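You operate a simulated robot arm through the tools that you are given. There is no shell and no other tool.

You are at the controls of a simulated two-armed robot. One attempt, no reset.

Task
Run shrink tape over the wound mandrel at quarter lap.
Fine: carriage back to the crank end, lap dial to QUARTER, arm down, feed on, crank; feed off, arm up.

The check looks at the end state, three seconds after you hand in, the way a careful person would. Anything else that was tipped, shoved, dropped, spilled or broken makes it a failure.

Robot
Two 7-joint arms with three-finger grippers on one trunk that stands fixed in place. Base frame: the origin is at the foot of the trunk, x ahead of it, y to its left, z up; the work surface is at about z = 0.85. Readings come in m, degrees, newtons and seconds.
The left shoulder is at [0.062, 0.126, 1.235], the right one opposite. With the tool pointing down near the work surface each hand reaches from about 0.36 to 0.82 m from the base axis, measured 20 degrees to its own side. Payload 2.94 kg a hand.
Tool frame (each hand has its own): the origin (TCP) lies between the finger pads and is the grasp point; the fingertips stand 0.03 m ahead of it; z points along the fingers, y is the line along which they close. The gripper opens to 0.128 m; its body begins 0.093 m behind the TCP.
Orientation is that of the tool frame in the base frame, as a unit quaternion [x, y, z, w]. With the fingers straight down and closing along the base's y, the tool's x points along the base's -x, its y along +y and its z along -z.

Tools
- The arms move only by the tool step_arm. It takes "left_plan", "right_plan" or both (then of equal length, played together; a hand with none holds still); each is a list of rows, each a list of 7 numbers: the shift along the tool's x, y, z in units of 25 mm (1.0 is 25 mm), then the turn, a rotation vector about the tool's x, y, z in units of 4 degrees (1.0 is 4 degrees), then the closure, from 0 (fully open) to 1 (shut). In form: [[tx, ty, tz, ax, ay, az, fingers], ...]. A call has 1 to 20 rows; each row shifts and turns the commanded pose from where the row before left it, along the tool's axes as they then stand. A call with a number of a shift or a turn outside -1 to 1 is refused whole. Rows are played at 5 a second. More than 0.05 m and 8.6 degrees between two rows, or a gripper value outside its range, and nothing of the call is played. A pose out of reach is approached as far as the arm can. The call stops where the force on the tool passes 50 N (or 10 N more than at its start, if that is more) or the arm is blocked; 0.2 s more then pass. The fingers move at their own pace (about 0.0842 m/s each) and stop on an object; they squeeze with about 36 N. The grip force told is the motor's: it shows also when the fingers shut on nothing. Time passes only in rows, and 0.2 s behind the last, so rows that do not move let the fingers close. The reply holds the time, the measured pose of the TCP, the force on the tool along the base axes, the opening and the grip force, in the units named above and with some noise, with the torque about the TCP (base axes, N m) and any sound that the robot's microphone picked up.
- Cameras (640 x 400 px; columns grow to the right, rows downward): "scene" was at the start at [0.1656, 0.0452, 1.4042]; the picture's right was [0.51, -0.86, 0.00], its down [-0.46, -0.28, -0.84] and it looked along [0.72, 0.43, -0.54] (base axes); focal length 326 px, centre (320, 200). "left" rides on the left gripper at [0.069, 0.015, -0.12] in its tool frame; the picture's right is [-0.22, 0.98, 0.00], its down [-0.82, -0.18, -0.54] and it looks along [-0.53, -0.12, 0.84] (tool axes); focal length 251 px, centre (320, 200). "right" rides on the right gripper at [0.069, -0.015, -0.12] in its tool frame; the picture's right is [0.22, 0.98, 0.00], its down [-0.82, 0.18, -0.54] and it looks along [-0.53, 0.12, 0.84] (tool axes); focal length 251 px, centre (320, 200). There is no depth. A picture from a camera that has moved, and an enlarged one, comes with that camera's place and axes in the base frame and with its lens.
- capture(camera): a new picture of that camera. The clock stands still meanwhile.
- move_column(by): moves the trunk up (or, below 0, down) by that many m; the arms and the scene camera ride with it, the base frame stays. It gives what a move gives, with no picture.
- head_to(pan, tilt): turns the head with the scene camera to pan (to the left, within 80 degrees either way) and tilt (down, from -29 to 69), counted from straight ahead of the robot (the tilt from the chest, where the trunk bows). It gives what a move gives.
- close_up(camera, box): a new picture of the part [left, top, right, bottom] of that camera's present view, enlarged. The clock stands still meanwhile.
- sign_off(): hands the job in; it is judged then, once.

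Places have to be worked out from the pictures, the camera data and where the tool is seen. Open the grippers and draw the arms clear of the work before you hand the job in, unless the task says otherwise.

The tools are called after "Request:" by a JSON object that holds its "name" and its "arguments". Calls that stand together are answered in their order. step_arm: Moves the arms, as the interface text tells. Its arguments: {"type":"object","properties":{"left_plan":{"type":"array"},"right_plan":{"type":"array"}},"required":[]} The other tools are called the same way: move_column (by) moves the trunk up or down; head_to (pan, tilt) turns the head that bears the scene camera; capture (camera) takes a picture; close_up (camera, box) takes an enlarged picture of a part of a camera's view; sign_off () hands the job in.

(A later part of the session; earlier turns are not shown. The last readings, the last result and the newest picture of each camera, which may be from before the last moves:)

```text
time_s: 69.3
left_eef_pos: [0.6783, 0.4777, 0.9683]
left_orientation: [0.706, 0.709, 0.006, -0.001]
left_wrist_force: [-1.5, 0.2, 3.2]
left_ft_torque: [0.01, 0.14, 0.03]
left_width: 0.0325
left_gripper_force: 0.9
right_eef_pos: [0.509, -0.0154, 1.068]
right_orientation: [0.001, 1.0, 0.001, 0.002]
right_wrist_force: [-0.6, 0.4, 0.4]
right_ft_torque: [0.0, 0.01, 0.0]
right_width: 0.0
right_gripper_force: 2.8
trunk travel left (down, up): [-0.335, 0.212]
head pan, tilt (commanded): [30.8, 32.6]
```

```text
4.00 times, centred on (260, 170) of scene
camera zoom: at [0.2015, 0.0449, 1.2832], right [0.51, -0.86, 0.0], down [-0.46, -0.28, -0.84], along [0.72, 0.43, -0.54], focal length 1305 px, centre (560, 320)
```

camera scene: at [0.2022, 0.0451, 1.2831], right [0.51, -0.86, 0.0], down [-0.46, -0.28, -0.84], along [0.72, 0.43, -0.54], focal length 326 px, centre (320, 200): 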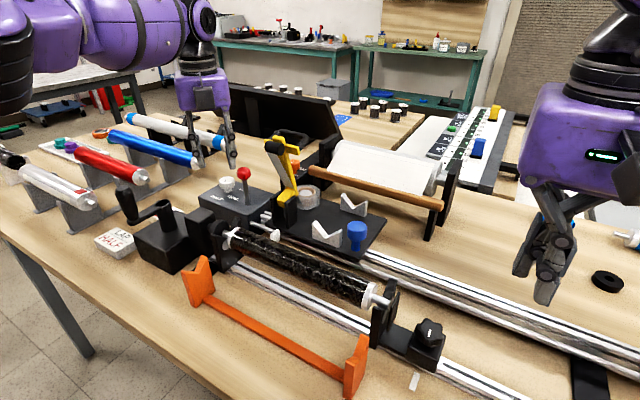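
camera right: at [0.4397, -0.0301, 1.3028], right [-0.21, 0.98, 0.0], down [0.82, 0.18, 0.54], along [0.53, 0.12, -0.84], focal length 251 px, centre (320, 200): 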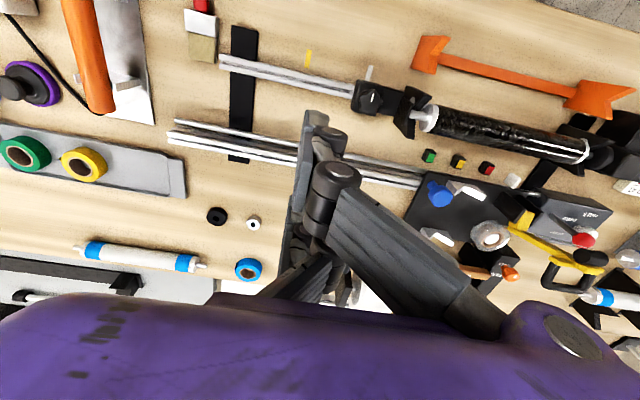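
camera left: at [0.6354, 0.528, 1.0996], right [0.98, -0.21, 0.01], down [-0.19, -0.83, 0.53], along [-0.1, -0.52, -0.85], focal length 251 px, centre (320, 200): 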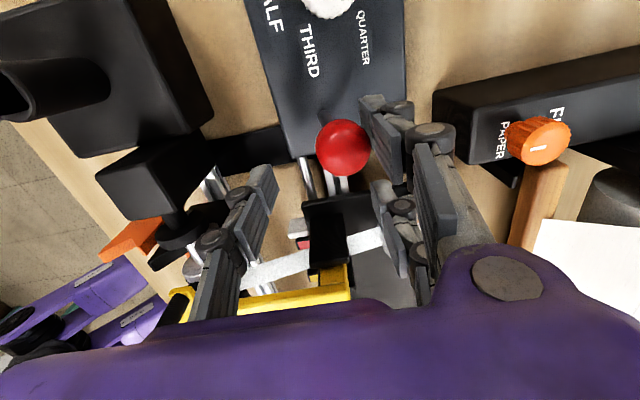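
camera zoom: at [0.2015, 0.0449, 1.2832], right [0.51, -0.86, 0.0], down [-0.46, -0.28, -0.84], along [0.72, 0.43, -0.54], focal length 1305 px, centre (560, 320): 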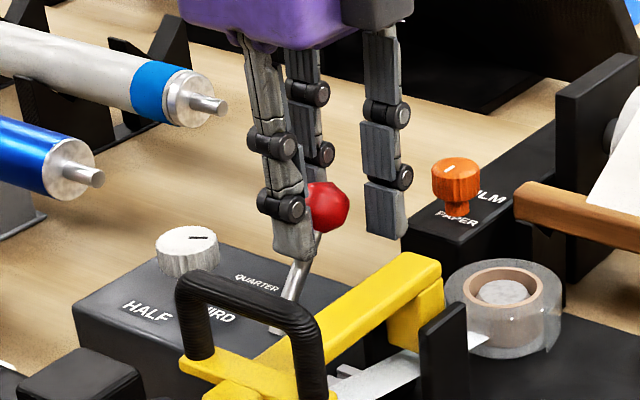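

A slight counterforce has appeared (width and force rising). One more small push to confirm it's at the end of travel.

Request:
{"name": "step_arm", "arguments": {"left_plan": [[0, 0.15, 0.05, 0, 0, 0, 0.76], [0, 0.12, 0.05, 0, 0, 0, 0.76]]}}

Request:
{"name": "close_up", "arguments": {"camera": "left", "box": [220, 60, 420, 260]}}

```text
time_s: 69.9
left_eef_pos: [0.6806, 0.478, 0.9664]
left_orientation: [0.705, 0.709, 0.009, -0.001]
left_wrist_force: [-14.6, 1.9, 17.4]
left_ft_torque: [0.01, 0.75, 0.01]
left_width: 0.04
left_gripper_force: 7.3
right_eef_pos: [0.5067, -0.0152, 1.068]
right_orientation: [0.001, 1.0, 0.0, 0.001]
right_wrist_force: [-0.2, 0.0, -0.5]
right_ft_torque: [-0.02, -0.02, 0.0]
right_width: 0.0
right_gripper_force: 3.3
trunk travel left (down, up): [-0.335, 0.212]
head pan, tilt (commanded): [30.8, 32.6]
```

```text
2.00 times, centred on (320, 160) of left
camera zoom: at [0.6944, 0.5463, 1.089], right [0.98, -0.21, 0.01], down [-0.18, -0.83, 0.53], along [-0.11, -0.52, -0.85], focal length 503 px, centre (320, 280)
```

zoom: 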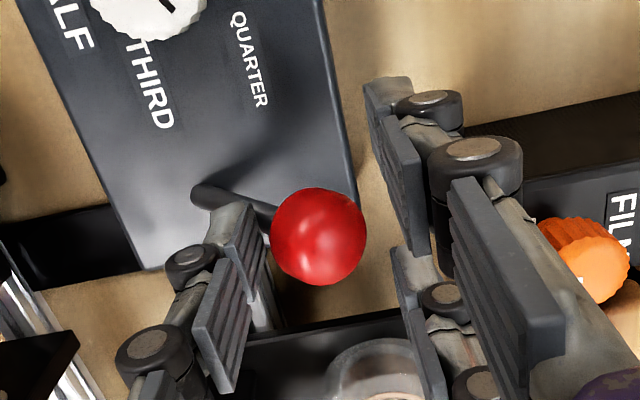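

Hard stop reached at full +x tilt (15 N), so feed is ON. I'll ease off, open slightly and lift straight up.

Request:
{"name": "step_arm", "arguments": {"left_plan": [[0, -0.25, 0, 0, 0, 0, 0.68], [0, 0, 0, 0, 0, 0, 0.64], [0, 0, 0, 0, 0, 0, 0.64], [0, 0, -0.6, 0, 0, 0, 0.64], [0, 0, -1, 0, 0, 0, 0.64], [0, 0, -1, 0, 0, 0, 0.64], [0, 0, -1, 0, 0, 0, 0.64]]}}

Request:
{"name": "close_up", "arguments": {"camera": "scene", "box": [190, 110, 350, 240]}}

Request:
{"name": "capture", "arguments": {"camera": "left"}}

```text
time_s: 71.5
left_eef_pos: [0.6772, 0.4774, 1.0543]
left_orientation: [0.706, 0.708, 0.007, -0.001]
left_wrist_force: [0.1, 0.1, 0.6]
left_ft_torque: [0.03, -0.04, 0.01]
left_width: 0.0462
left_gripper_force: 0.0
right_eef_pos: [0.5079, -0.0154, 1.068]
right_orientation: [0.001, 1.0, -0.001, -0.001]
right_wrist_force: [-0.7, -0.1, -0.8]
right_ft_torque: [0.03, -0.04, 0.0]
right_width: 0.0002
right_gripper_force: 3.2
trunk travel left (down, up): [-0.335, 0.212]
head pan, tilt (commanded): [30.8, 32.6]
```

```text
3.08 times, centred on (270, 175) of scene
camera zoom: at [0.2021, 0.0448, 1.2831], right [0.51, -0.86, 0.0], down [-0.46, -0.28, -0.84], along [0.72, 0.43, -0.54], focal length 1004 px, centre (474, 277)
```

zoom: 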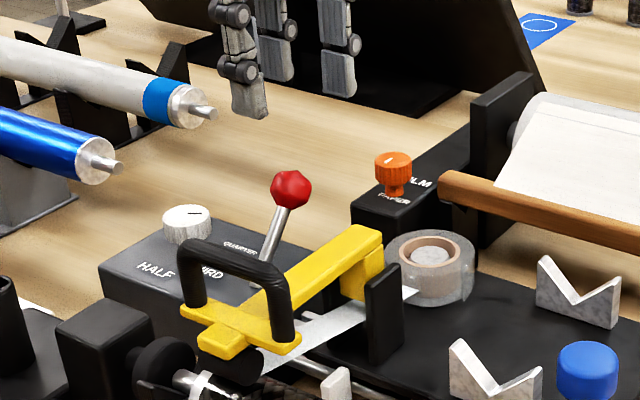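

```text
taken
camera left: at [0.6902, 0.5443, 1.1758], right [0.98, -0.21, 0.01], down [-0.18, -0.83, 0.53], along [-0.11, -0.52, -0.85], focal length 251 px, centre (320, 200)
```

left: 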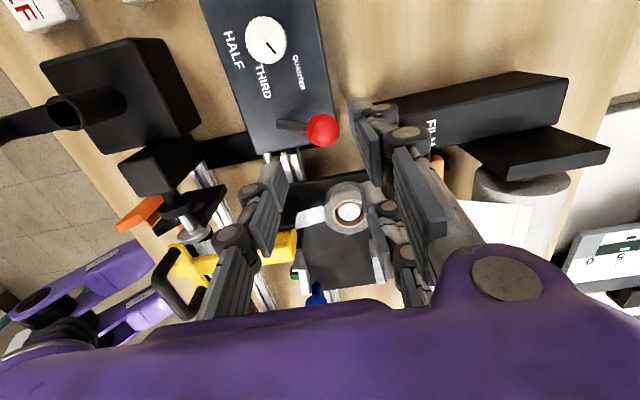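

Lever stays tilted, so feed is ON. For the crank I'll use closed fingers as a peg that pushes the upright handle around its circle (centre ≈(0.479, 0.541), radius ≈0.055). First I'll bring the fist over and look at the crank.

Request:
{"name": "step_arm", "arguments": {"left_plan": [[0, 0, -1, 0, 0, 0, 0.8], [0, 0, -0.4, 0, 0, 0, 1], [0.48, -0.87, 0, 0, 0, 0, 1], [0.48, -0.87, 0, 0, 0, 0, 1], [0.48, -0.87, 0, 0, 0, 0, 1], [0.48, -0.87, 0, 0, 0, 0, 1], [0.48, -0.87, 0, 0, 0, 0, 1], [0.48, -0.87, 0, 0, 0, 0, 1], [0.48, -0.87, 0, 0, 0, 0, 1], [0.48, -0.87, 0, 0, 0, 0, 1], [0.48, -0.87, 0, 0, 0, 0, 1], [0.48, -0.87, 0, 0, 0, 0, 1]]}}

Request:
{"name": "capture", "arguments": {"camera": "left"}}

Request:
{"name": "capture", "arguments": {"camera": "scene"}}

```text
time_s: 74.1
left_eef_pos: [0.4578, 0.5968, 1.089]
left_orientation: [0.707, 0.707, 0.007, -0.001]
left_wrist_force: [-0.7, 1.2, 0.0]
left_ft_torque: [0.01, -0.01, 0.02]
left_width: 0.0
left_gripper_force: 3.2
right_eef_pos: [0.5094, -0.0149, 1.0685]
right_orientation: [0.0, 1.0, 0.0, 0.0]
right_wrist_force: [0.7, -0.3, 0.2]
right_ft_torque: [0.0, -0.02, -0.01]
right_width: 0.0001
right_gripper_force: 3.1
trunk travel left (down, up): [-0.335, 0.212]
head pan, tilt (commanded): [30.8, 32.6]
```

```text
taken
camera left: at [0.4717, 0.6649, 1.211], right [0.98, -0.21, 0.01], down [-0.18, -0.83, 0.53], along [-0.11, -0.52, -0.85], focal length 251 px, centre (320, 200)
```

left: 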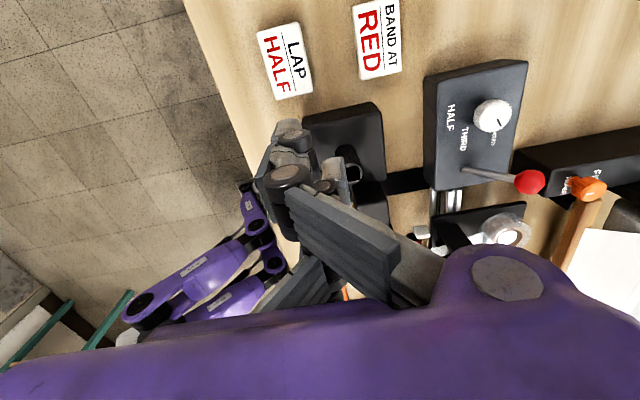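

```text
taken
camera scene: at [0.2018, 0.0455, 1.2831], right [0.51, -0.86, 0.0], down [-0.46, -0.28, -0.84], along [0.72, 0.43, -0.54], focal length 326 px, centre (320, 200)
```

scene: 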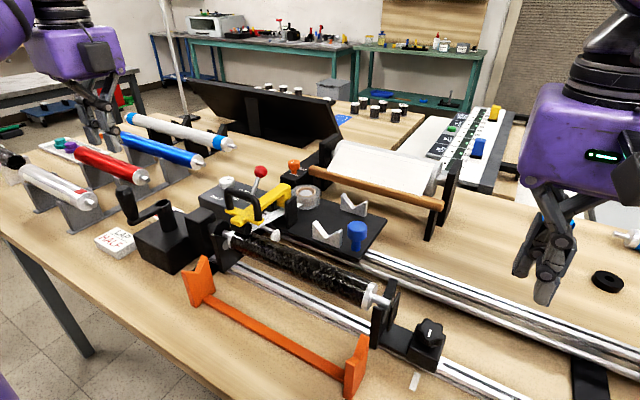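

The fist is above and just to the +y side of the crank. I'll zoom in to see its shape against the crank handle.

Request:
{"name": "close_up", "arguments": {"camera": "scene", "box": [60, 60, 240, 280]}}

Request:
{"name": "close_up", "arguments": {"camera": "left", "box": [220, 90, 420, 320]}}

```text
1.82 times, centred on (150, 170) of scene
camera zoom: at [0.2018, 0.0455, 1.2831], right [0.51, -0.86, 0.0], down [-0.46, -0.28, -0.84], along [0.72, 0.43, -0.54], focal length 593 px, centre (629, 254)
```

zoom: 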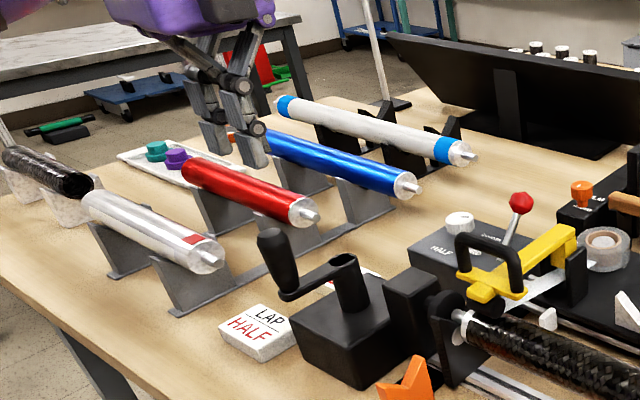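

```text
1.74 times, centred on (320, 205) of left
camera zoom: at [0.4717, 0.6649, 1.211], right [0.98, -0.21, 0.01], down [-0.18, -0.83, 0.53], along [-0.11, -0.52, -0.85], focal length 437 px, centre (320, 191)
```

zoom: 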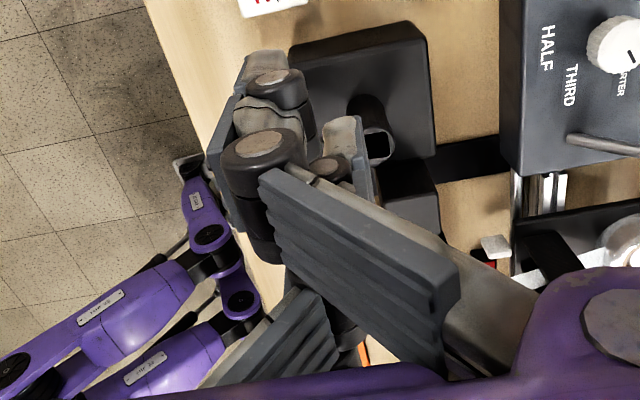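

I'll take a baseline close-up of the carriage pointer, so a small crank motion shows which way it drives.

Request:
{"name": "close_up", "arguments": {"camera": "scene", "box": [220, 180, 340, 270]}}

Request:
{"name": "step_arm", "arguments": {"left_plan": [[0, 0, 1, 0, 0, 0, 1], [0, 0, 1, 0, 0, 0, 1], [0, 0, 0.8, 0, 0, 0, 1], [0, 0, 0.6, 0, 0, 0, 1]]}}

Request:
{"name": "close_up", "arguments": {"camera": "scene", "box": [60, 60, 240, 280]}}

```text
4.44 times, centred on (280, 225) of scene
camera zoom: at [0.2018, 0.0455, 1.2831], right [0.51, -0.86, 0.0], down [-0.46, -0.28, -0.84], along [0.72, 0.43, -0.54], focal length 1450 px, centre (498, 89)
```

zoom: 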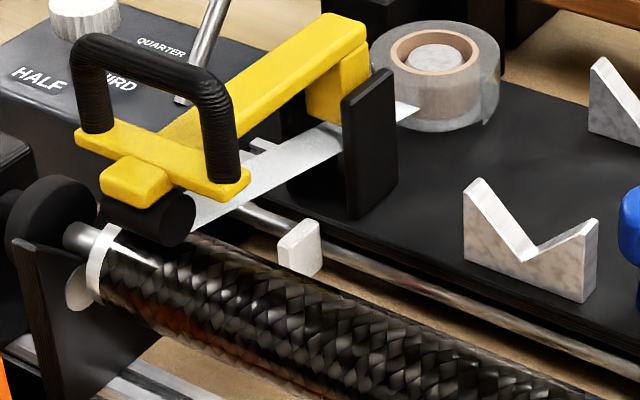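

```text
time_s: 75.1
left_eef_pos: [0.4601, 0.5988, 1.0044]
left_orientation: [0.707, 0.708, 0.007, 0.0]
left_wrist_force: [1.0, 0.4, -0.1]
left_ft_torque: [0.0, 0.01, 0.02]
left_width: 0.0002
left_gripper_force: 3.6
right_eef_pos: [0.5091, -0.0138, 1.0668]
right_orientation: [0.0, 1.0, 0.001, 0.0]
right_wrist_force: [-0.3, 0.9, 0.0]
right_ft_torque: [0.0, 0.0, 0.0]
right_width: 0.0001
right_gripper_force: 3.0
trunk travel left (down, up): [-0.335, 0.212]
head pan, tilt (commanded): [30.8, 32.6]
```

```text
1.82 times, centred on (150, 170) of scene
camera zoom: at [0.2025, 0.0453, 1.283], right [0.51, -0.86, 0.0], down [-0.46, -0.28, -0.84], along [0.72, 0.43, -0.54], focal length 593 px, centre (629, 254)
```

zoom: 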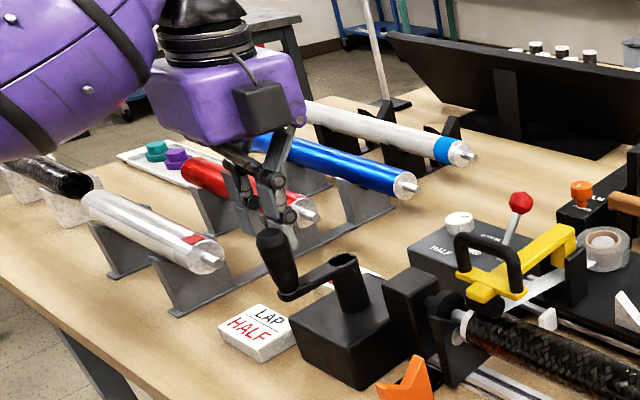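

Pointer and roller are at the crank end, and the fist is at the handle's height and clear of it. I'll try a small counter-clockwise push (seen from above) and check for resistance and carriage motion.

Request:
{"name": "step_arm", "arguments": {"left_plan": [[-0.51, -0.5, 0, 0, 0, 0, 1], [-0.39, -0.42, 0, 0, 0, 0, 1], [-0.49, -0.31, 0, 0, 0, 0, 1], [-0.54, -0.18, 0, 0, 0, 0, 1]]}}

Request:
{"name": "close_up", "arguments": {"camera": "scene", "box": [60, 60, 240, 280]}}

Request:
{"name": "close_up", "arguments": {"camera": "scene", "box": [220, 180, 340, 270]}}

```text
time_s: 76.1
left_eef_pos: [0.4241, 0.5486, 1.0036]
left_orientation: [0.707, 0.708, 0.007, -0.002]
left_wrist_force: [-1.5, 0.9, 1.0]
left_ft_torque: [-0.03, -0.03, 0.0]
left_width: 0.0
left_gripper_force: 3.5
right_eef_pos: [0.5093, -0.013, 1.0679]
right_orientation: [0.001, 1.0, 0.001, 0.0]
right_wrist_force: [0.2, 0.5, -0.2]
right_ft_torque: [0.0, -0.02, 0.0]
right_width: 0.0
right_gripper_force: 3.1
trunk travel left (down, up): [-0.335, 0.212]
head pan, tilt (commanded): [30.8, 32.6]
```

```text
1.82 times, centred on (150, 170) of scene
camera zoom: at [0.2022, 0.0451, 1.283], right [0.51, -0.86, 0.0], down [-0.46, -0.28, -0.84], along [0.72, 0.43, -0.54], focal length 593 px, centre (629, 254)
```

zoom: 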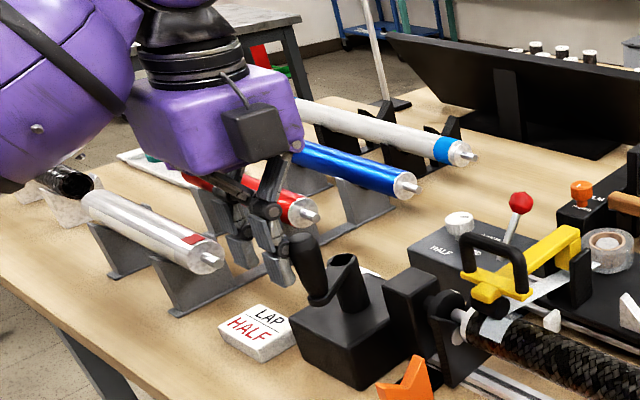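

```text
4.44 times, centred on (280, 225) of scene
camera zoom: at [0.2022, 0.0451, 1.283], right [0.51, -0.86, 0.0], down [-0.46, -0.28, -0.84], along [0.72, 0.43, -0.54], focal length 1450 px, centre (498, 89)
```

zoom: 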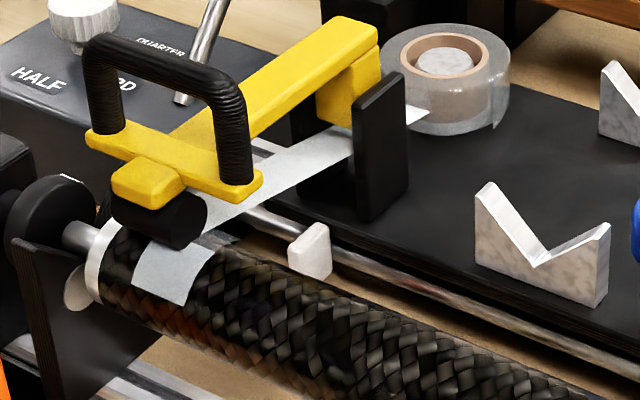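

Counter-clockwise is the right way: a strip of tape has appeared on the mandrel and the carriage has advanced. I'll carry on around the circle in 24° steps, half a turn first.

Request:
{"name": "step_arm", "arguments": {"left_plan": [[-0.913, 0.064, 0, 0, 0, 0, 1], [-0.808, 0.43, 0, 0, 0, 0, 1], [-0.563, 0.721, 0, 0, 0, 0, 1], [-0.221, 0.888, 0, 0, 0, 0, 1], [0.159, 0.901, 0, 0, 0, 0, 1], [0.512, 0.758, 0, 0, 0, 0, 1], [0.776, 0.485, 0, 0, 0, 0, 1], [0.906, 0.127, 0, 0, 0, 0, 1]]}}

Request:
{"name": "capture", "arguments": {"camera": "scene"}}

Request:
{"name": "close_up", "arguments": {"camera": "scene", "box": [220, 180, 340, 270]}}

```text
time_s: 77.9
left_eef_pos: [0.5336, 0.5461, 1.0066]
left_orientation: [0.707, 0.707, 0.009, 0.0]
left_wrist_force: [-6.3, -3.9, 5.2]
left_ft_torque: [0.2, -0.05, 0.14]
left_width: 0.0062
left_gripper_force: 3.0
right_eef_pos: [0.507, -0.0141, 1.068]
right_orientation: [0.001, 1.0, 0.0, 0.001]
right_wrist_force: [-0.2, -0.7, 0.3]
right_ft_torque: [-0.03, 0.01, 0.02]
right_width: 0.0002
right_gripper_force: 3.3
trunk travel left (down, up): [-0.335, 0.212]
head pan, tilt (commanded): [30.8, 32.6]
```

```text
taken
camera scene: at [0.2011, 0.0444, 1.2833], right [0.51, -0.86, 0.0], down [-0.46, -0.28, -0.84], along [0.72, 0.43, -0.54], focal length 326 px, centre (320, 200)
```

scene: 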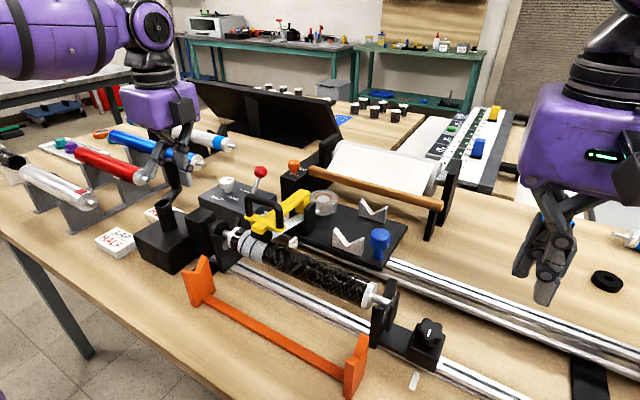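

```text
4.44 times, centred on (280, 225) of scene
camera zoom: at [0.2011, 0.0444, 1.2833], right [0.51, -0.86, 0.0], down [-0.46, -0.28, -0.84], along [0.72, 0.43, -0.54], focal length 1450 px, centre (498, 89)
```

zoom: 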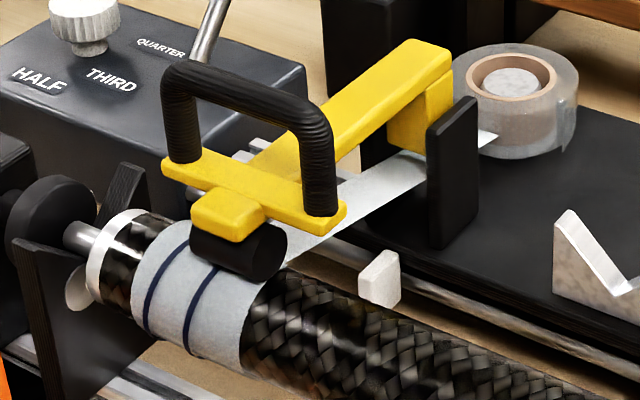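

Excellent: the tape is winding with neat laps and the carriage has advanced ~40 mm for ~⅔ crank turn. I'll check how the fist sits against the handle before continuing.

Request:
{"name": "close_up", "arguments": {"camera": "scene", "box": [110, 100, 250, 280]}}

Request:
{"name": "close_up", "arguments": {"camera": "left", "box": [220, 60, 420, 300]}}

```text
2.22 times, centred on (180, 190) of scene
camera zoom: at [0.2011, 0.0444, 1.2833], right [0.51, -0.86, 0.0], down [-0.46, -0.28, -0.84], along [0.72, 0.43, -0.54], focal length 725 px, centre (631, 222)
```

zoom: 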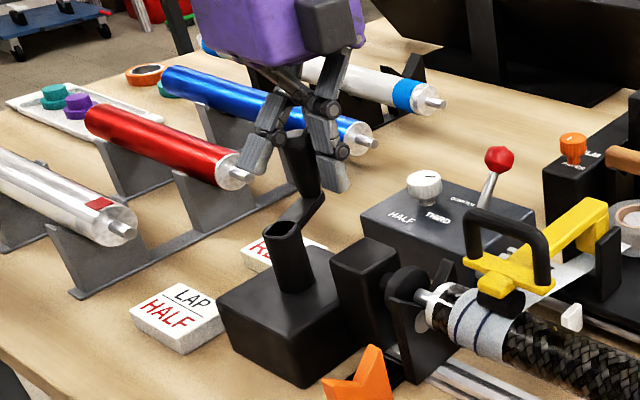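

```text
1.67 times, centred on (320, 180) of left
camera zoom: at [0.5469, 0.6133, 1.1275], right [0.98, -0.21, 0.01], down [-0.19, -0.83, 0.53], along [-0.1, -0.52, -0.85], focal length 419 px, centre (320, 233)
```

zoom: 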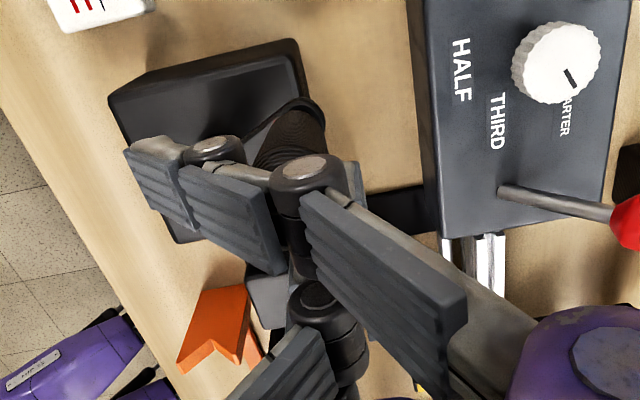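

The handle is about 26° ahead of the fist and being pushed cleanly; the crank is near 32°. I'll continue around the circle.

Request:
{"name": "step_arm", "arguments": {"left_plan": [[0.879, -0.252, 0, 0, 0, 0, 1], [0.701, -0.588, 0, 0, 0, 0, 1], [0.401, -0.822, 0, 0, 0, 0, 1], [0.032, -0.914, 0, 0, 0, 0, 1], [-0.343, -0.848, 0, 0, 0, 0, 1], [-0.658, -0.6355, 0, 0, 0, 0, 1], [-0.86, -0.313, 0, 0, 0, 0, 1]]}}

Request:
{"name": "close_up", "arguments": {"camera": "scene", "box": [110, 100, 250, 280]}}

Request:
{"name": "close_up", "arguments": {"camera": "scene", "box": [210, 170, 410, 320]}}

```text
time_s: 79.5
left_eef_pos: [0.4233, 0.5508, 1.0027]
left_orientation: [0.706, 0.708, 0.006, -0.002]
left_wrist_force: [3.6, 0.3, 6.8]
left_ft_torque: [0.03, 0.02, 0.03]
left_width: 0.0
left_gripper_force: 2.6
right_eef_pos: [0.5102, -0.0143, 1.068]
right_orientation: [0.001, 1.0, 0.0, 0.001]
right_wrist_force: [-0.1, -0.2, 0.1]
right_ft_torque: [0.0, 0.02, -0.02]
right_width: 0.0
right_gripper_force: 2.5
trunk travel left (down, up): [-0.335, 0.212]
head pan, tilt (commanded): [30.8, 32.6]
```

```text
2.22 times, centred on (180, 190) of scene
camera zoom: at [0.2027, 0.0446, 1.283], right [0.51, -0.86, 0.0], down [-0.46, -0.28, -0.84], along [0.72, 0.43, -0.54], focal length 725 px, centre (631, 222)
```

zoom: 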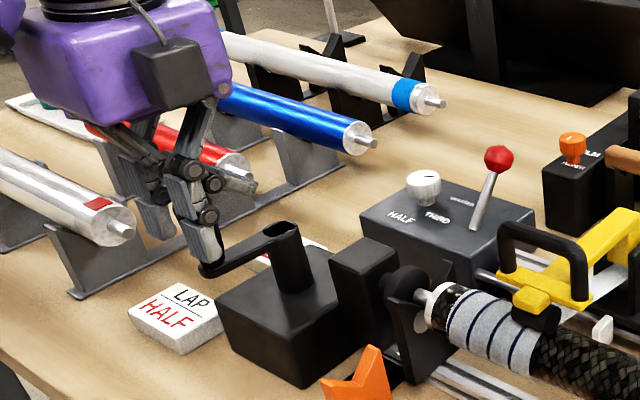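

```text
2.67 times, centred on (310, 245) of scene
camera zoom: at [0.2027, 0.0446, 1.283], right [0.51, -0.86, 0.0], down [-0.46, -0.28, -0.84], along [0.72, 0.43, -0.54], focal length 870 px, centre (347, 80)
```

zoom: 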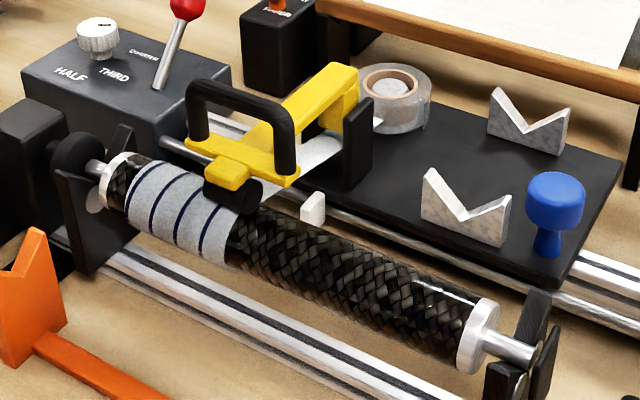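

One full crank turn is done: the carriage pointer is at y≈0.30 (≈73 mm/turn) with even laps. The mandrel's braid ends near y≈0.152, so about 1.8 more turns. Continuing one more turn.

Request:
{"name": "step_arm", "arguments": {"left_plan": [[-0.913, 0.064, 0, 0, 0, 0, 1], [-0.808, 0.43, 0, 0, 0, 0, 1], [-0.563, 0.721, 0, 0, 0, 0, 1], [-0.221, 0.888, 0, 0, 0, 0, 1], [0.159, 0.901, 0, 0, 0, 0, 1], [0.512, 0.758, 0, 0, 0, 0, 1], [0.776, 0.485, 0, 0, 0, 0, 1], [0.906, 0.127, 0, 0, 0, 0, 1], [0.879, -0.252, 0, 0, 0, 0, 1], [0.701, -0.588, 0, 0, 0, 0, 1], [0.401, -0.822, 0, 0, 0, 0, 1], [0.032, -0.914, 0, 0, 0, 0, 1], [-0.343, -0.848, 0, 0, 0, 0, 1], [-0.658, -0.6355, 0, 0, 0, 0, 1], [-0.86, -0.313, 0, 0, 0, 0, 1]]}}

Request:
{"name": "close_up", "arguments": {"camera": "scene", "box": [110, 100, 250, 280]}}

Request:
{"name": "close_up", "arguments": {"camera": "scene", "box": [210, 170, 410, 320]}}

```text
time_s: 82.7
left_eef_pos: [0.4228, 0.5494, 1.0033]
left_orientation: [0.707, 0.708, 0.007, -0.002]
left_wrist_force: [-0.9, -0.1, 0.2]
left_ft_torque: [0.02, 0.0, -0.01]
left_width: 0.0
left_gripper_force: 2.9
right_eef_pos: [0.5086, -0.0146, 1.0675]
right_orientation: [0.001, 1.0, 0.0, 0.0]
right_wrist_force: [-0.1, -0.3, 0.3]
right_ft_torque: [0.0, 0.03, 0.02]
right_width: 0.0
right_gripper_force: 2.9
trunk travel left (down, up): [-0.335, 0.212]
head pan, tilt (commanded): [30.8, 32.6]
```

```text
2.22 times, centred on (180, 190) of scene
camera zoom: at [0.2025, 0.0449, 1.283], right [0.51, -0.86, 0.0], down [-0.46, -0.28, -0.84], along [0.72, 0.43, -0.54], focal length 725 px, centre (631, 222)
```

zoom: 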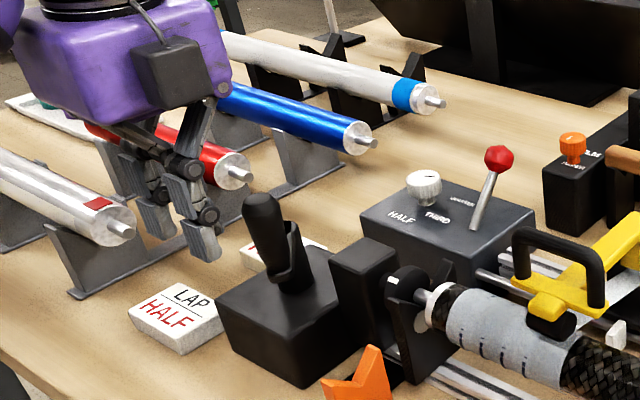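

```text
2.67 times, centred on (310, 245) of scene
camera zoom: at [0.2025, 0.0449, 1.283], right [0.51, -0.86, 0.0], down [-0.46, -0.28, -0.84], along [0.72, 0.43, -0.54], focal length 870 px, centre (347, 80)
```

zoom: 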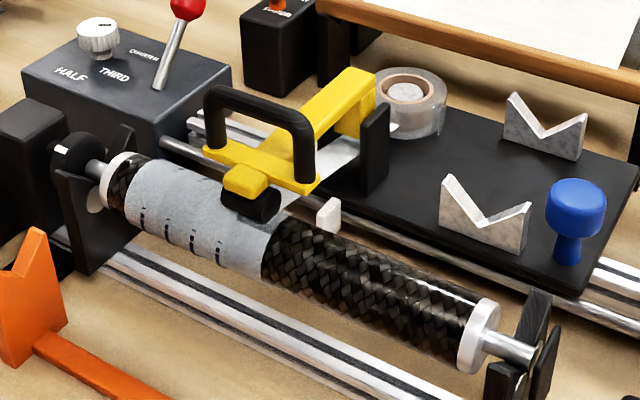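

The fist slipped past the handle partway: the crank sits at ~235° with the pointer at y≈0.288, so only 0.15 turn was added. That puts the fist 63° behind the handle again, the same geometry as the successful first turn, so I'll repeat that and check midway.

Request:
{"name": "step_arm", "arguments": {"left_plan": [[-0.913, 0.064, 0, 0, 0, 0, 1], [-0.808, 0.43, 0, 0, 0, 0, 1], [-0.563, 0.721, 0, 0, 0, 0, 1], [-0.221, 0.888, 0, 0, 0, 0, 1], [0.159, 0.901, 0, 0, 0, 0, 1], [0.512, 0.758, 0, 0, 0, 0, 1], [0.776, 0.485, 0, 0, 0, 0, 1], [0.906, 0.127, 0, 0, 0, 0, 1]]}}

Request:
{"name": "close_up", "arguments": {"camera": "scene", "box": [110, 100, 250, 280]}}

Request:
{"name": "close_up", "arguments": {"camera": "scene", "box": [210, 170, 410, 320]}}

```text
time_s: 84.5
left_eef_pos: [0.5342, 0.5461, 1.0058]
left_orientation: [0.707, 0.707, 0.009, 0.0]
left_wrist_force: [-6.8, -3.1, 4.4]
left_ft_torque: [0.16, -0.11, 0.15]
left_width: 0.0062
left_gripper_force: 2.8
right_eef_pos: [0.5074, -0.0148, 1.0675]
right_orientation: [0.001, 1.0, 0.001, 0.0]
right_wrist_force: [0.5, 0.2, 0.6]
right_ft_torque: [0.01, 0.0, 0.01]
right_width: 0.0
right_gripper_force: 3.1
trunk travel left (down, up): [-0.335, 0.212]
head pan, tilt (commanded): [30.8, 32.6]
```

```text
2.22 times, centred on (180, 190) of scene
camera zoom: at [0.2009, 0.0444, 1.2833], right [0.51, -0.86, 0.0], down [-0.46, -0.28, -0.84], along [0.72, 0.43, -0.54], focal length 725 px, centre (631, 222)
```

zoom: 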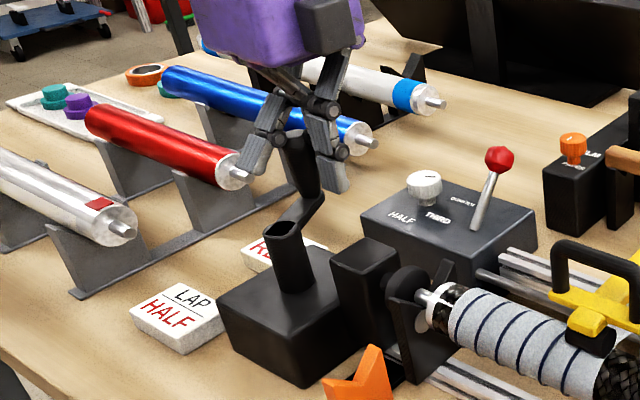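

```text
2.67 times, centred on (310, 245) of scene
camera zoom: at [0.2009, 0.0444, 1.2833], right [0.51, -0.86, 0.0], down [-0.46, -0.28, -0.84], along [0.72, 0.43, -0.54], focal length 870 px, centre (347, 80)
```

zoom: 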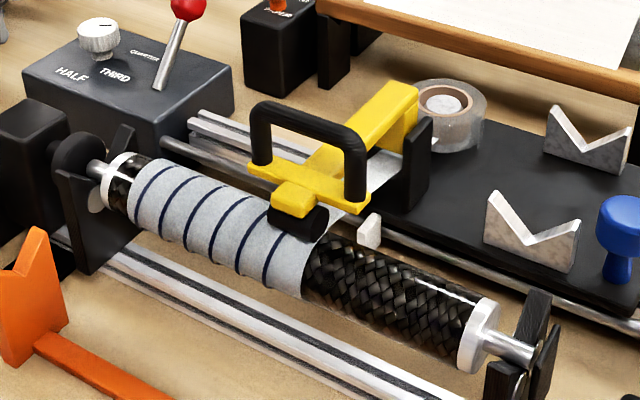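

Same clean push as before; the pointer is now at y≈0.255 with tape laps evenly spaced. Next the second half of this turn.

Request:
{"name": "step_arm", "arguments": {"left_plan": [[0.879, -0.252, 0, 0, 0, 0, 1], [0.701, -0.588, 0, 0, 0, 0, 1], [0.401, -0.822, 0, 0, 0, 0, 1], [0.032, -0.914, 0, 0, 0, 0, 1], [-0.343, -0.848, 0, 0, 0, 0, 1], [-0.658, -0.6355, 0, 0, 0, 0, 1]]}}

Request:
{"name": "close_up", "arguments": {"camera": "scene", "box": [110, 100, 250, 280]}}

Request:
{"name": "close_up", "arguments": {"camera": "scene", "box": [210, 170, 410, 320]}}

Request:
{"name": "close_up", "arguments": {"camera": "left", "box": [220, 60, 420, 300]}}

```text
time_s: 85.9
left_eef_pos: [0.4329, 0.57, 1.0053]
left_orientation: [0.706, 0.708, 0.007, -0.002]
left_wrist_force: [7.5, -4.8, 6.6]
left_ft_torque: [0.06, 0.1, 0.05]
left_width: 0.0057
left_gripper_force: 3.2
right_eef_pos: [0.5091, -0.0155, 1.0673]
right_orientation: [0.001, 1.0, 0.001, 0.0]
right_wrist_force: [-0.2, 0.0, 1.1]
right_ft_torque: [0.01, 0.02, 0.01]
right_width: 0.0001
right_gripper_force: 3.1
trunk travel left (down, up): [-0.335, 0.212]
head pan, tilt (commanded): [30.8, 32.6]
```

```text
2.22 times, centred on (180, 190) of scene
camera zoom: at [0.2031, 0.0438, 1.283], right [0.51, -0.86, 0.0], down [-0.46, -0.27, -0.84], along [0.72, 0.43, -0.54], focal length 725 px, centre (631, 222)
```

zoom: 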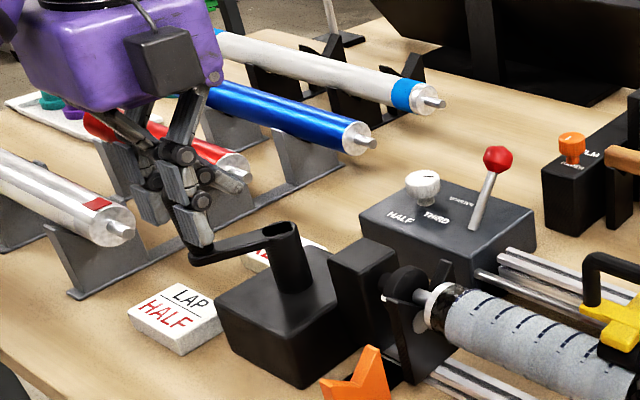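

```text
2.67 times, centred on (310, 245) of scene
camera zoom: at [0.2031, 0.0438, 1.283], right [0.51, -0.86, 0.0], down [-0.46, -0.27, -0.84], along [0.72, 0.43, -0.54], focal length 870 px, centre (347, 80)
```

zoom: 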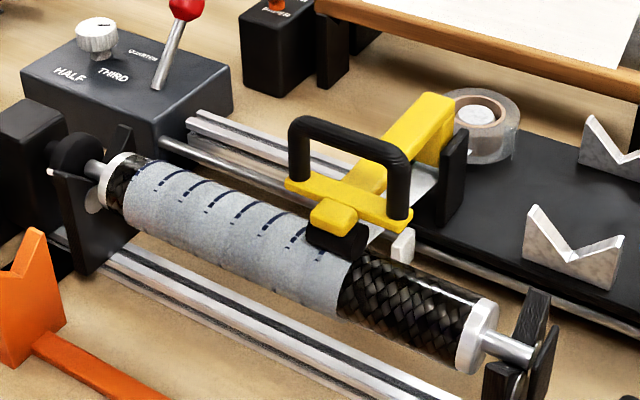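

```text
1.67 times, centred on (320, 180) of left
camera zoom: at [0.4455, 0.638, 1.1263], right [0.98, -0.21, 0.0], down [-0.18, -0.83, 0.53], along [-0.11, -0.52, -0.85], focal length 419 px, centre (320, 233)
```

zoom: 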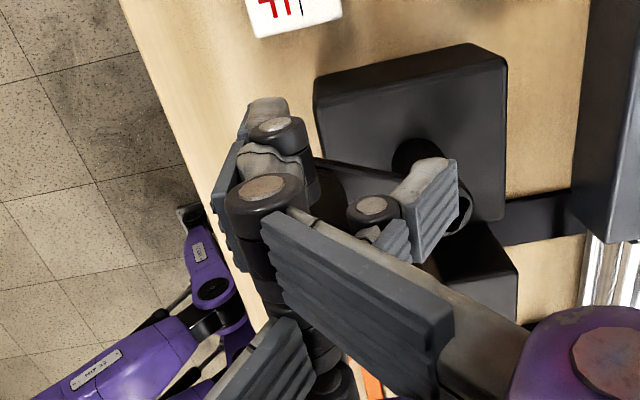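

Pointer is at y≈0.229 and the handle is now caught inside the crossed fingertips near 155°. I'll lift straight off, move back to trail it by ~65°, and lower again, which is the geometry that works.

Request:
{"name": "step_arm", "arguments": {"left_plan": [[0, 0, -0.8, 0, 0, 0, 1], [0, 0, -0.8, 0, 0, 0, 1], [0, 0, -0.8, 0, 0, 0, 1], [0, 0, -0.4, 0, 0, 0, 1]]}}

Request:
{"name": "close_up", "arguments": {"camera": "scene", "box": [110, 100, 250, 280]}}

```text
time_s: 86.9
left_eef_pos: [0.4325, 0.5705, 1.0739]
left_orientation: [0.707, 0.708, 0.005, -0.001]
left_wrist_force: [0.1, 0.2, -0.1]
left_ft_torque: [0.01, 0.0, -0.01]
left_width: 0.0
left_gripper_force: 3.1
right_eef_pos: [0.5099, -0.0145, 1.0663]
right_orientation: [0.0, 1.0, 0.0, 0.0]
right_wrist_force: [0.2, -0.9, 0.0]
right_ft_torque: [0.0, 0.04, -0.02]
right_width: 0.0
right_gripper_force: 3.4
trunk travel left (down, up): [-0.335, 0.212]
head pan, tilt (commanded): [30.8, 32.6]
```

```text
2.22 times, centred on (180, 190) of scene
camera zoom: at [0.2025, 0.045, 1.283], right [0.51, -0.86, 0.0], down [-0.46, -0.28, -0.84], along [0.72, 0.43, -0.54], focal length 725 px, centre (631, 222)
```

zoom: 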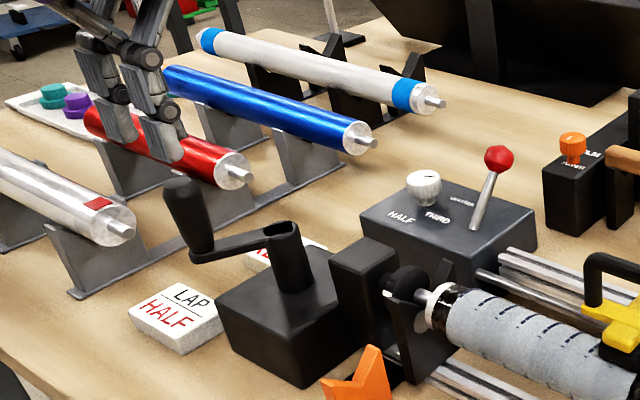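

Handle is free and standing at ~161°. I'll reposition behind it at ~90° and lower.

Request:
{"name": "step_arm", "arguments": {"left_plan": [[0.55, 0.93, 0, 0, 0, 0, 1], [0.55, 0.93, 0, 0, 0, 0, 1], [0, 0, 1, 0, 0, 0, 1], [0, 0, 1, 0, 0, 0, 1], [0, 0, 0.8, 0, 0, 0, 1]]}}

Request:
{"name": "close_up", "arguments": {"camera": "scene", "box": [110, 100, 250, 280]}}

Request:
{"name": "close_up", "arguments": {"camera": "scene", "box": [270, 190, 410, 320]}}

```text
time_s: 88.1
left_eef_pos: [0.4776, 0.5997, 1.0039]
left_orientation: [0.706, 0.708, 0.007, -0.001]
left_wrist_force: [0.7, 0.0, -0.1]
left_ft_torque: [-0.02, -0.01, 0.01]
left_width: 0.0002
left_gripper_force: 3.0
right_eef_pos: [0.5093, -0.0129, 1.0667]
right_orientation: [0.001, 1.0, -0.001, 0.001]
right_wrist_force: [0.3, -0.2, 0.2]
right_ft_torque: [0.01, -0.01, -0.02]
right_width: 0.0
right_gripper_force: 3.0
trunk travel left (down, up): [-0.335, 0.212]
head pan, tilt (commanded): [30.8, 32.6]
```

```text
2.22 times, centred on (180, 190) of scene
camera zoom: at [0.2025, 0.0457, 1.283], right [0.51, -0.86, 0.0], down [-0.46, -0.28, -0.84], along [0.72, 0.43, -0.54], focal length 725 px, centre (631, 222)
```

zoom: 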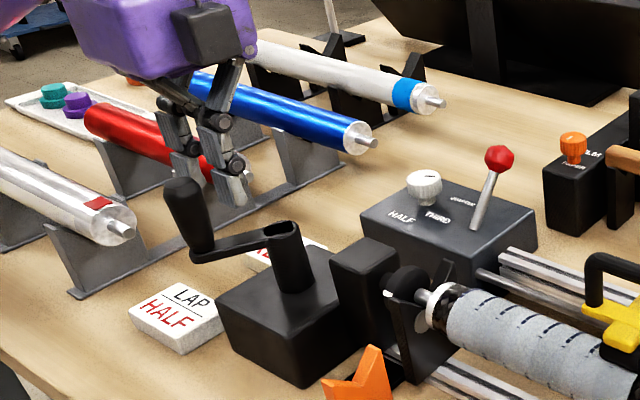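

```text
3.08 times, centred on (340, 255) of scene
camera zoom: at [0.2025, 0.0457, 1.283], right [0.51, -0.86, 0.0], down [-0.46, -0.28, -0.84], along [0.72, 0.43, -0.54], focal length 1004 px, centre (258, 31)
```

zoom: 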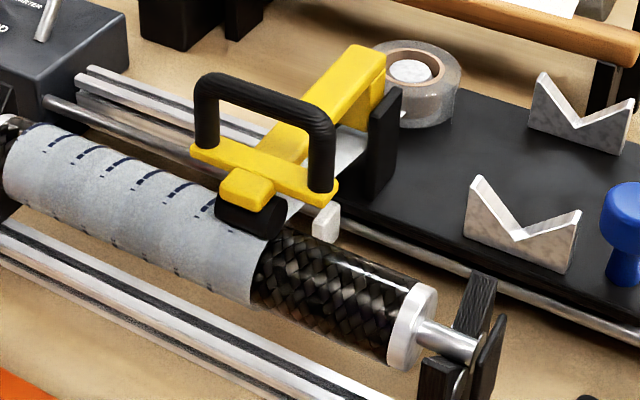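

The tape edge is at ~y=0.215, the collar at 0.150, so roughly 0.9 turn remains. I'll push on around in the proven geometry and stop to check.

Request:
{"name": "step_arm", "arguments": {"left_plan": [[-0.25, -0.88, 0, 0, 0, 0, 1], [-0.6, -0.72, 0, 0, 0, 0, 1], [-0.82, -0.44, 0, 0, 0, 0, 1], [-0.91, -0.096, 0, 0, 0, 0, 1], [-0.87, 0.283, 0, 0, 0, 0, 1], [-0.68, 0.612, 0, 0, 0, 0, 1], [-0.372, 0.836, 0, 0, 0, 0, 1], [0, 0.915, 0, 0, 0, 0, 1], [0.372, 0.836, 0, 0, 0, 0, 1], [0.68, 0.612, 0, 0, 0, 0, 1]]}}

Request:
{"name": "close_up", "arguments": {"camera": "scene", "box": [110, 100, 250, 280]}}

Request:
{"name": "close_up", "arguments": {"camera": "scene", "box": [270, 190, 410, 320]}}

```text
time_s: 88.8
left_eef_pos: [0.4448, 0.5707, 1.007]
left_orientation: [0.705, 0.709, 0.02, 0.009]
left_wrist_force: [33.6, 1.0, -1.8]
left_ft_torque: [0.54, 0.25, 1.1]
left_width: 0.0
left_gripper_force: 15.3
right_eef_pos: [0.5119, -0.0122, 1.0658]
right_orientation: [0.001, 1.0, 0.0, 0.0]
right_wrist_force: [0.1, 0.7, -0.1]
right_ft_torque: [-0.07, -0.03, 0.01]
right_width: 0.0002
right_gripper_force: 2.9
trunk travel left (down, up): [-0.335, 0.212]
head pan, tilt (commanded): [30.8, 32.6]
stopped in row 3 (left hand): the force on the tool passed its limit at 57 N (the readings are from after the stop); the commanded pose is now the measured one
```

```text
2.22 times, centred on (180, 190) of scene
camera zoom: at [0.2057, 0.0472, 1.2823], right [0.51, -0.86, 0.0], down [-0.46, -0.28, -0.84], along [0.72, 0.43, -0.54], focal length 725 px, centre (631, 222)
```

zoom: 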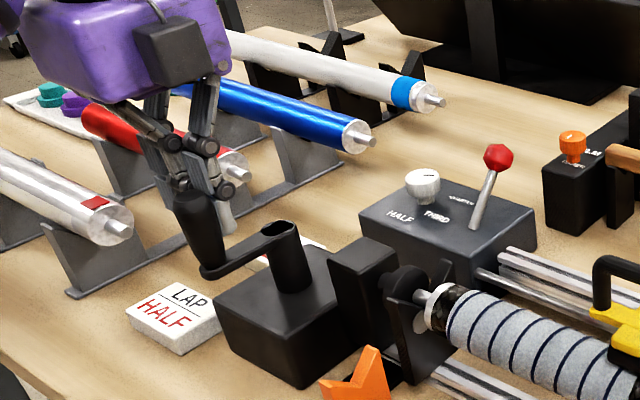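

```text
3.08 times, centred on (340, 255) of scene
camera zoom: at [0.2057, 0.0472, 1.2823], right [0.51, -0.86, 0.0], down [-0.46, -0.28, -0.84], along [0.72, 0.43, -0.54], focal length 1004 px, centre (258, 31)
```

zoom: 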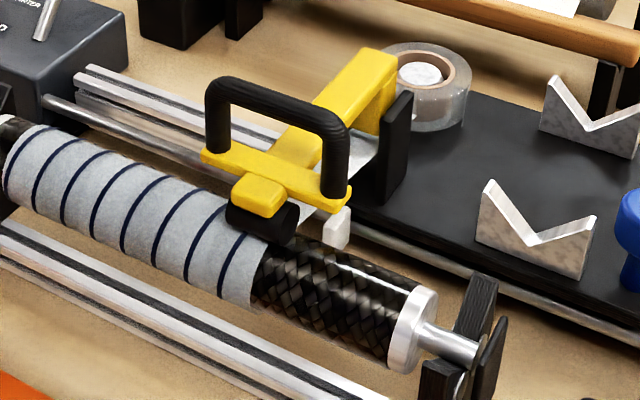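

The approach was too far inside, pushing the handle radially (57 N, stopped); the crank now stands at ~185° and nothing moved off its place. I'll back off in +y, shift to x≈0.423 so I'm directly behind the handle, and push along −y then round.

Request:
{"name": "step_arm", "arguments": {"left_plan": [[0.6, 0, 0, 0, 0, 0, 1], [0.3, -0.4, 0, 0, 0, 0, 1], [0, -0.45, 0, 0, 0, 0, 1]]}}

Request:
{"name": "close_up", "arguments": {"camera": "scene", "box": [110, 100, 250, 280]}}

```text
time_s: 89.4
left_eef_pos: [0.4439, 0.5863, 1.0088]
left_orientation: [0.706, 0.707, 0.025, 0.017]
left_wrist_force: [38.2, -10.4, -9.7]
left_ft_torque: [0.36, 0.2, 1.42]
left_width: 0.0
left_gripper_force: 20.3
right_eef_pos: [0.5134, -0.0143, 1.0651]
right_orientation: [0.001, 1.0, 0.0, -0.002]
right_wrist_force: [0.1, 0.0, -0.5]
right_ft_torque: [-0.02, -0.02, 0.01]
right_width: 0.0
right_gripper_force: 2.7
trunk travel left (down, up): [-0.335, 0.212]
head pan, tilt (commanded): [30.8, 32.6]
stopped in row 2 (left hand): the force on the tool passed its limit at 54 N (the readings are from after the stop); the commanded pose is now the measured one
```

```text
2.22 times, centred on (180, 190) of scene
camera zoom: at [0.2075, 0.0452, 1.282], right [0.51, -0.86, 0.0], down [-0.47, -0.28, -0.84], along [0.72, 0.43, -0.54], focal length 725 px, centre (631, 222)
```

zoom: 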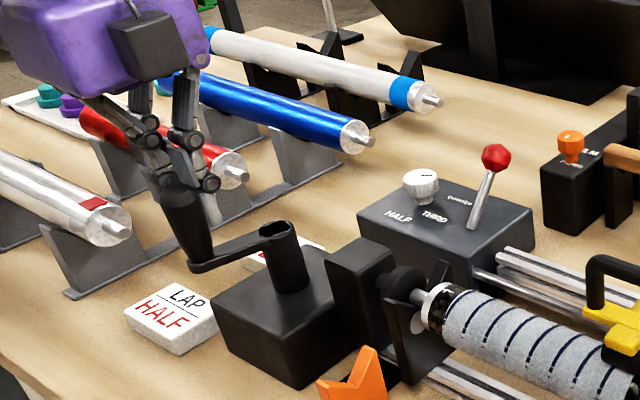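

The fist is still pressed against the handle's +x side and dragged it back slightly. I'll move straight away in +x to unload, then lift clear before re-approaching.

Request:
{"name": "step_arm", "arguments": {"left_plan": [[0, 0.4, 0, 0, 0, 0, 1], [0, 0.4, 0, 0, 0, 0, 1]]}}

Request:
{"name": "close_up", "arguments": {"camera": "scene", "box": [110, 100, 250, 280]}}

Request:
{"name": "close_up", "arguments": {"camera": "left", "box": [220, 60, 420, 300]}}

```text
time_s: 90.0
left_eef_pos: [0.456, 0.5873, 1.0123]
left_orientation: [0.706, 0.708, 0.022, 0.013]
left_wrist_force: [0.0, -0.7, 0.7]
left_ft_torque: [0.04, -0.01, -0.01]
left_width: 0.0
left_gripper_force: 2.9
right_eef_pos: [0.5091, -0.0148, 1.067]
right_orientation: [0.001, 1.0, 0.001, 0.0]
right_wrist_force: [-0.7, 0.0, -0.4]
right_ft_torque: [0.02, 0.02, -0.01]
right_width: 0.0
right_gripper_force: 2.9
trunk travel left (down, up): [-0.335, 0.212]
head pan, tilt (commanded): [30.8, 32.6]
```

```text
2.22 times, centred on (180, 190) of scene
camera zoom: at [0.2024, 0.0447, 1.2831], right [0.51, -0.86, 0.0], down [-0.46, -0.28, -0.84], along [0.72, 0.43, -0.54], focal length 725 px, centre (631, 222)
```

zoom: 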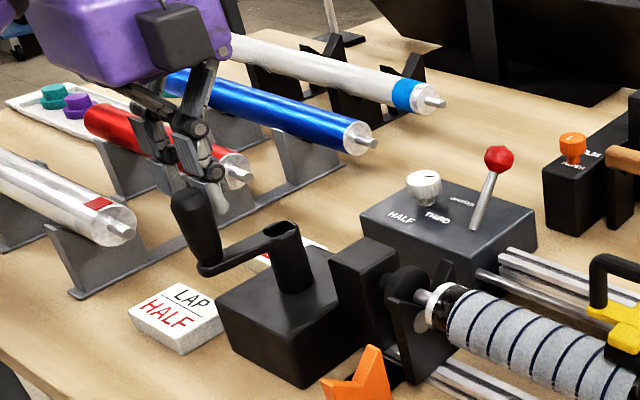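

```text
1.67 times, centred on (320, 180) of left
camera zoom: at [0.4644, 0.6547, 1.1346], right [0.98, -0.21, 0.05], down [-0.21, -0.83, 0.52], along [-0.07, -0.52, -0.85], focal length 419 px, centre (320, 233)
```

zoom: 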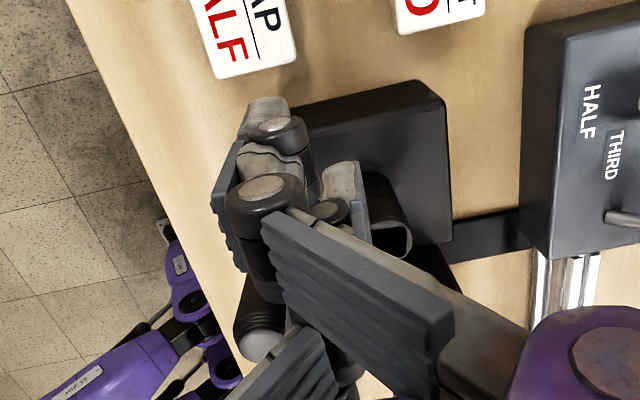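

Unloaded; the handle is at ~177°. I'll straighten the slight tool tilt, get directly behind the handle at about (0.424, 0.605), then push along −y.

Request:
{"name": "step_arm", "arguments": {"left_plan": [[0.72, 0, 0.3, 0.71, -0.18, 0, 1], [0, -0.65, 0, 0, 0, 0, 1], [0, -0.65, 0, 0, 0, 0, 1]]}}

Request:
{"name": "close_up", "arguments": {"camera": "scene", "box": [110, 100, 250, 280]}}

Request:
{"name": "close_up", "arguments": {"camera": "scene", "box": [270, 190, 410, 320]}}

```text
time_s: 90.8
left_eef_pos: [0.4255, 0.6061, 1.0044]
left_orientation: [0.707, 0.708, 0.001, 0.001]
left_wrist_force: [0.1, -0.2, -0.2]
left_ft_torque: [-0.05, 0.01, 0.0]
left_width: 0.0001
left_gripper_force: 2.7
right_eef_pos: [0.5085, -0.0118, 1.0684]
right_orientation: [0.0, 1.0, -0.001, -0.001]
right_wrist_force: [-0.2, 0.4, -0.4]
right_ft_torque: [-0.03, 0.01, 0.01]
right_width: 0.0002
right_gripper_force: 3.3
trunk travel left (down, up): [-0.335, 0.212]
head pan, tilt (commanded): [30.8, 32.6]
```

```text
2.22 times, centred on (180, 190) of scene
camera zoom: at [0.202, 0.0452, 1.2831], right [0.51, -0.86, 0.0], down [-0.46, -0.28, -0.84], along [0.72, 0.43, -0.54], focal length 725 px, centre (631, 222)
```

zoom: 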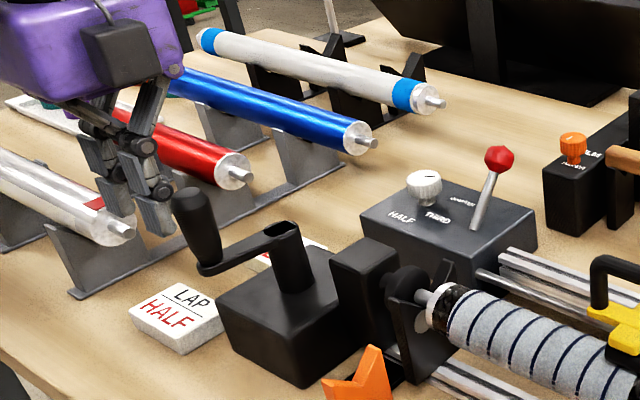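

```text
3.08 times, centred on (340, 255) of scene
camera zoom: at [0.202, 0.0452, 1.2831], right [0.51, -0.86, 0.0], down [-0.46, -0.28, -0.84], along [0.72, 0.43, -0.54], focal length 1004 px, centre (258, 31)
```

zoom: 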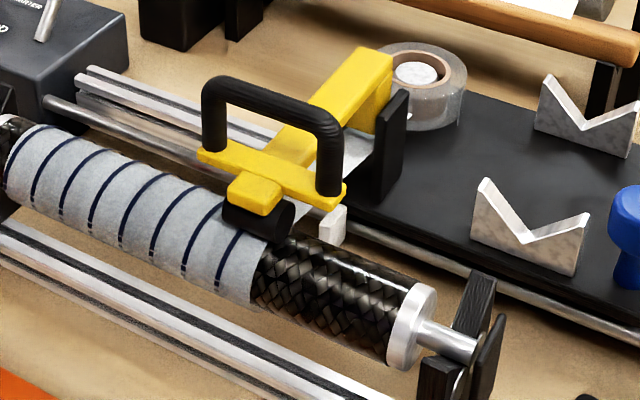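

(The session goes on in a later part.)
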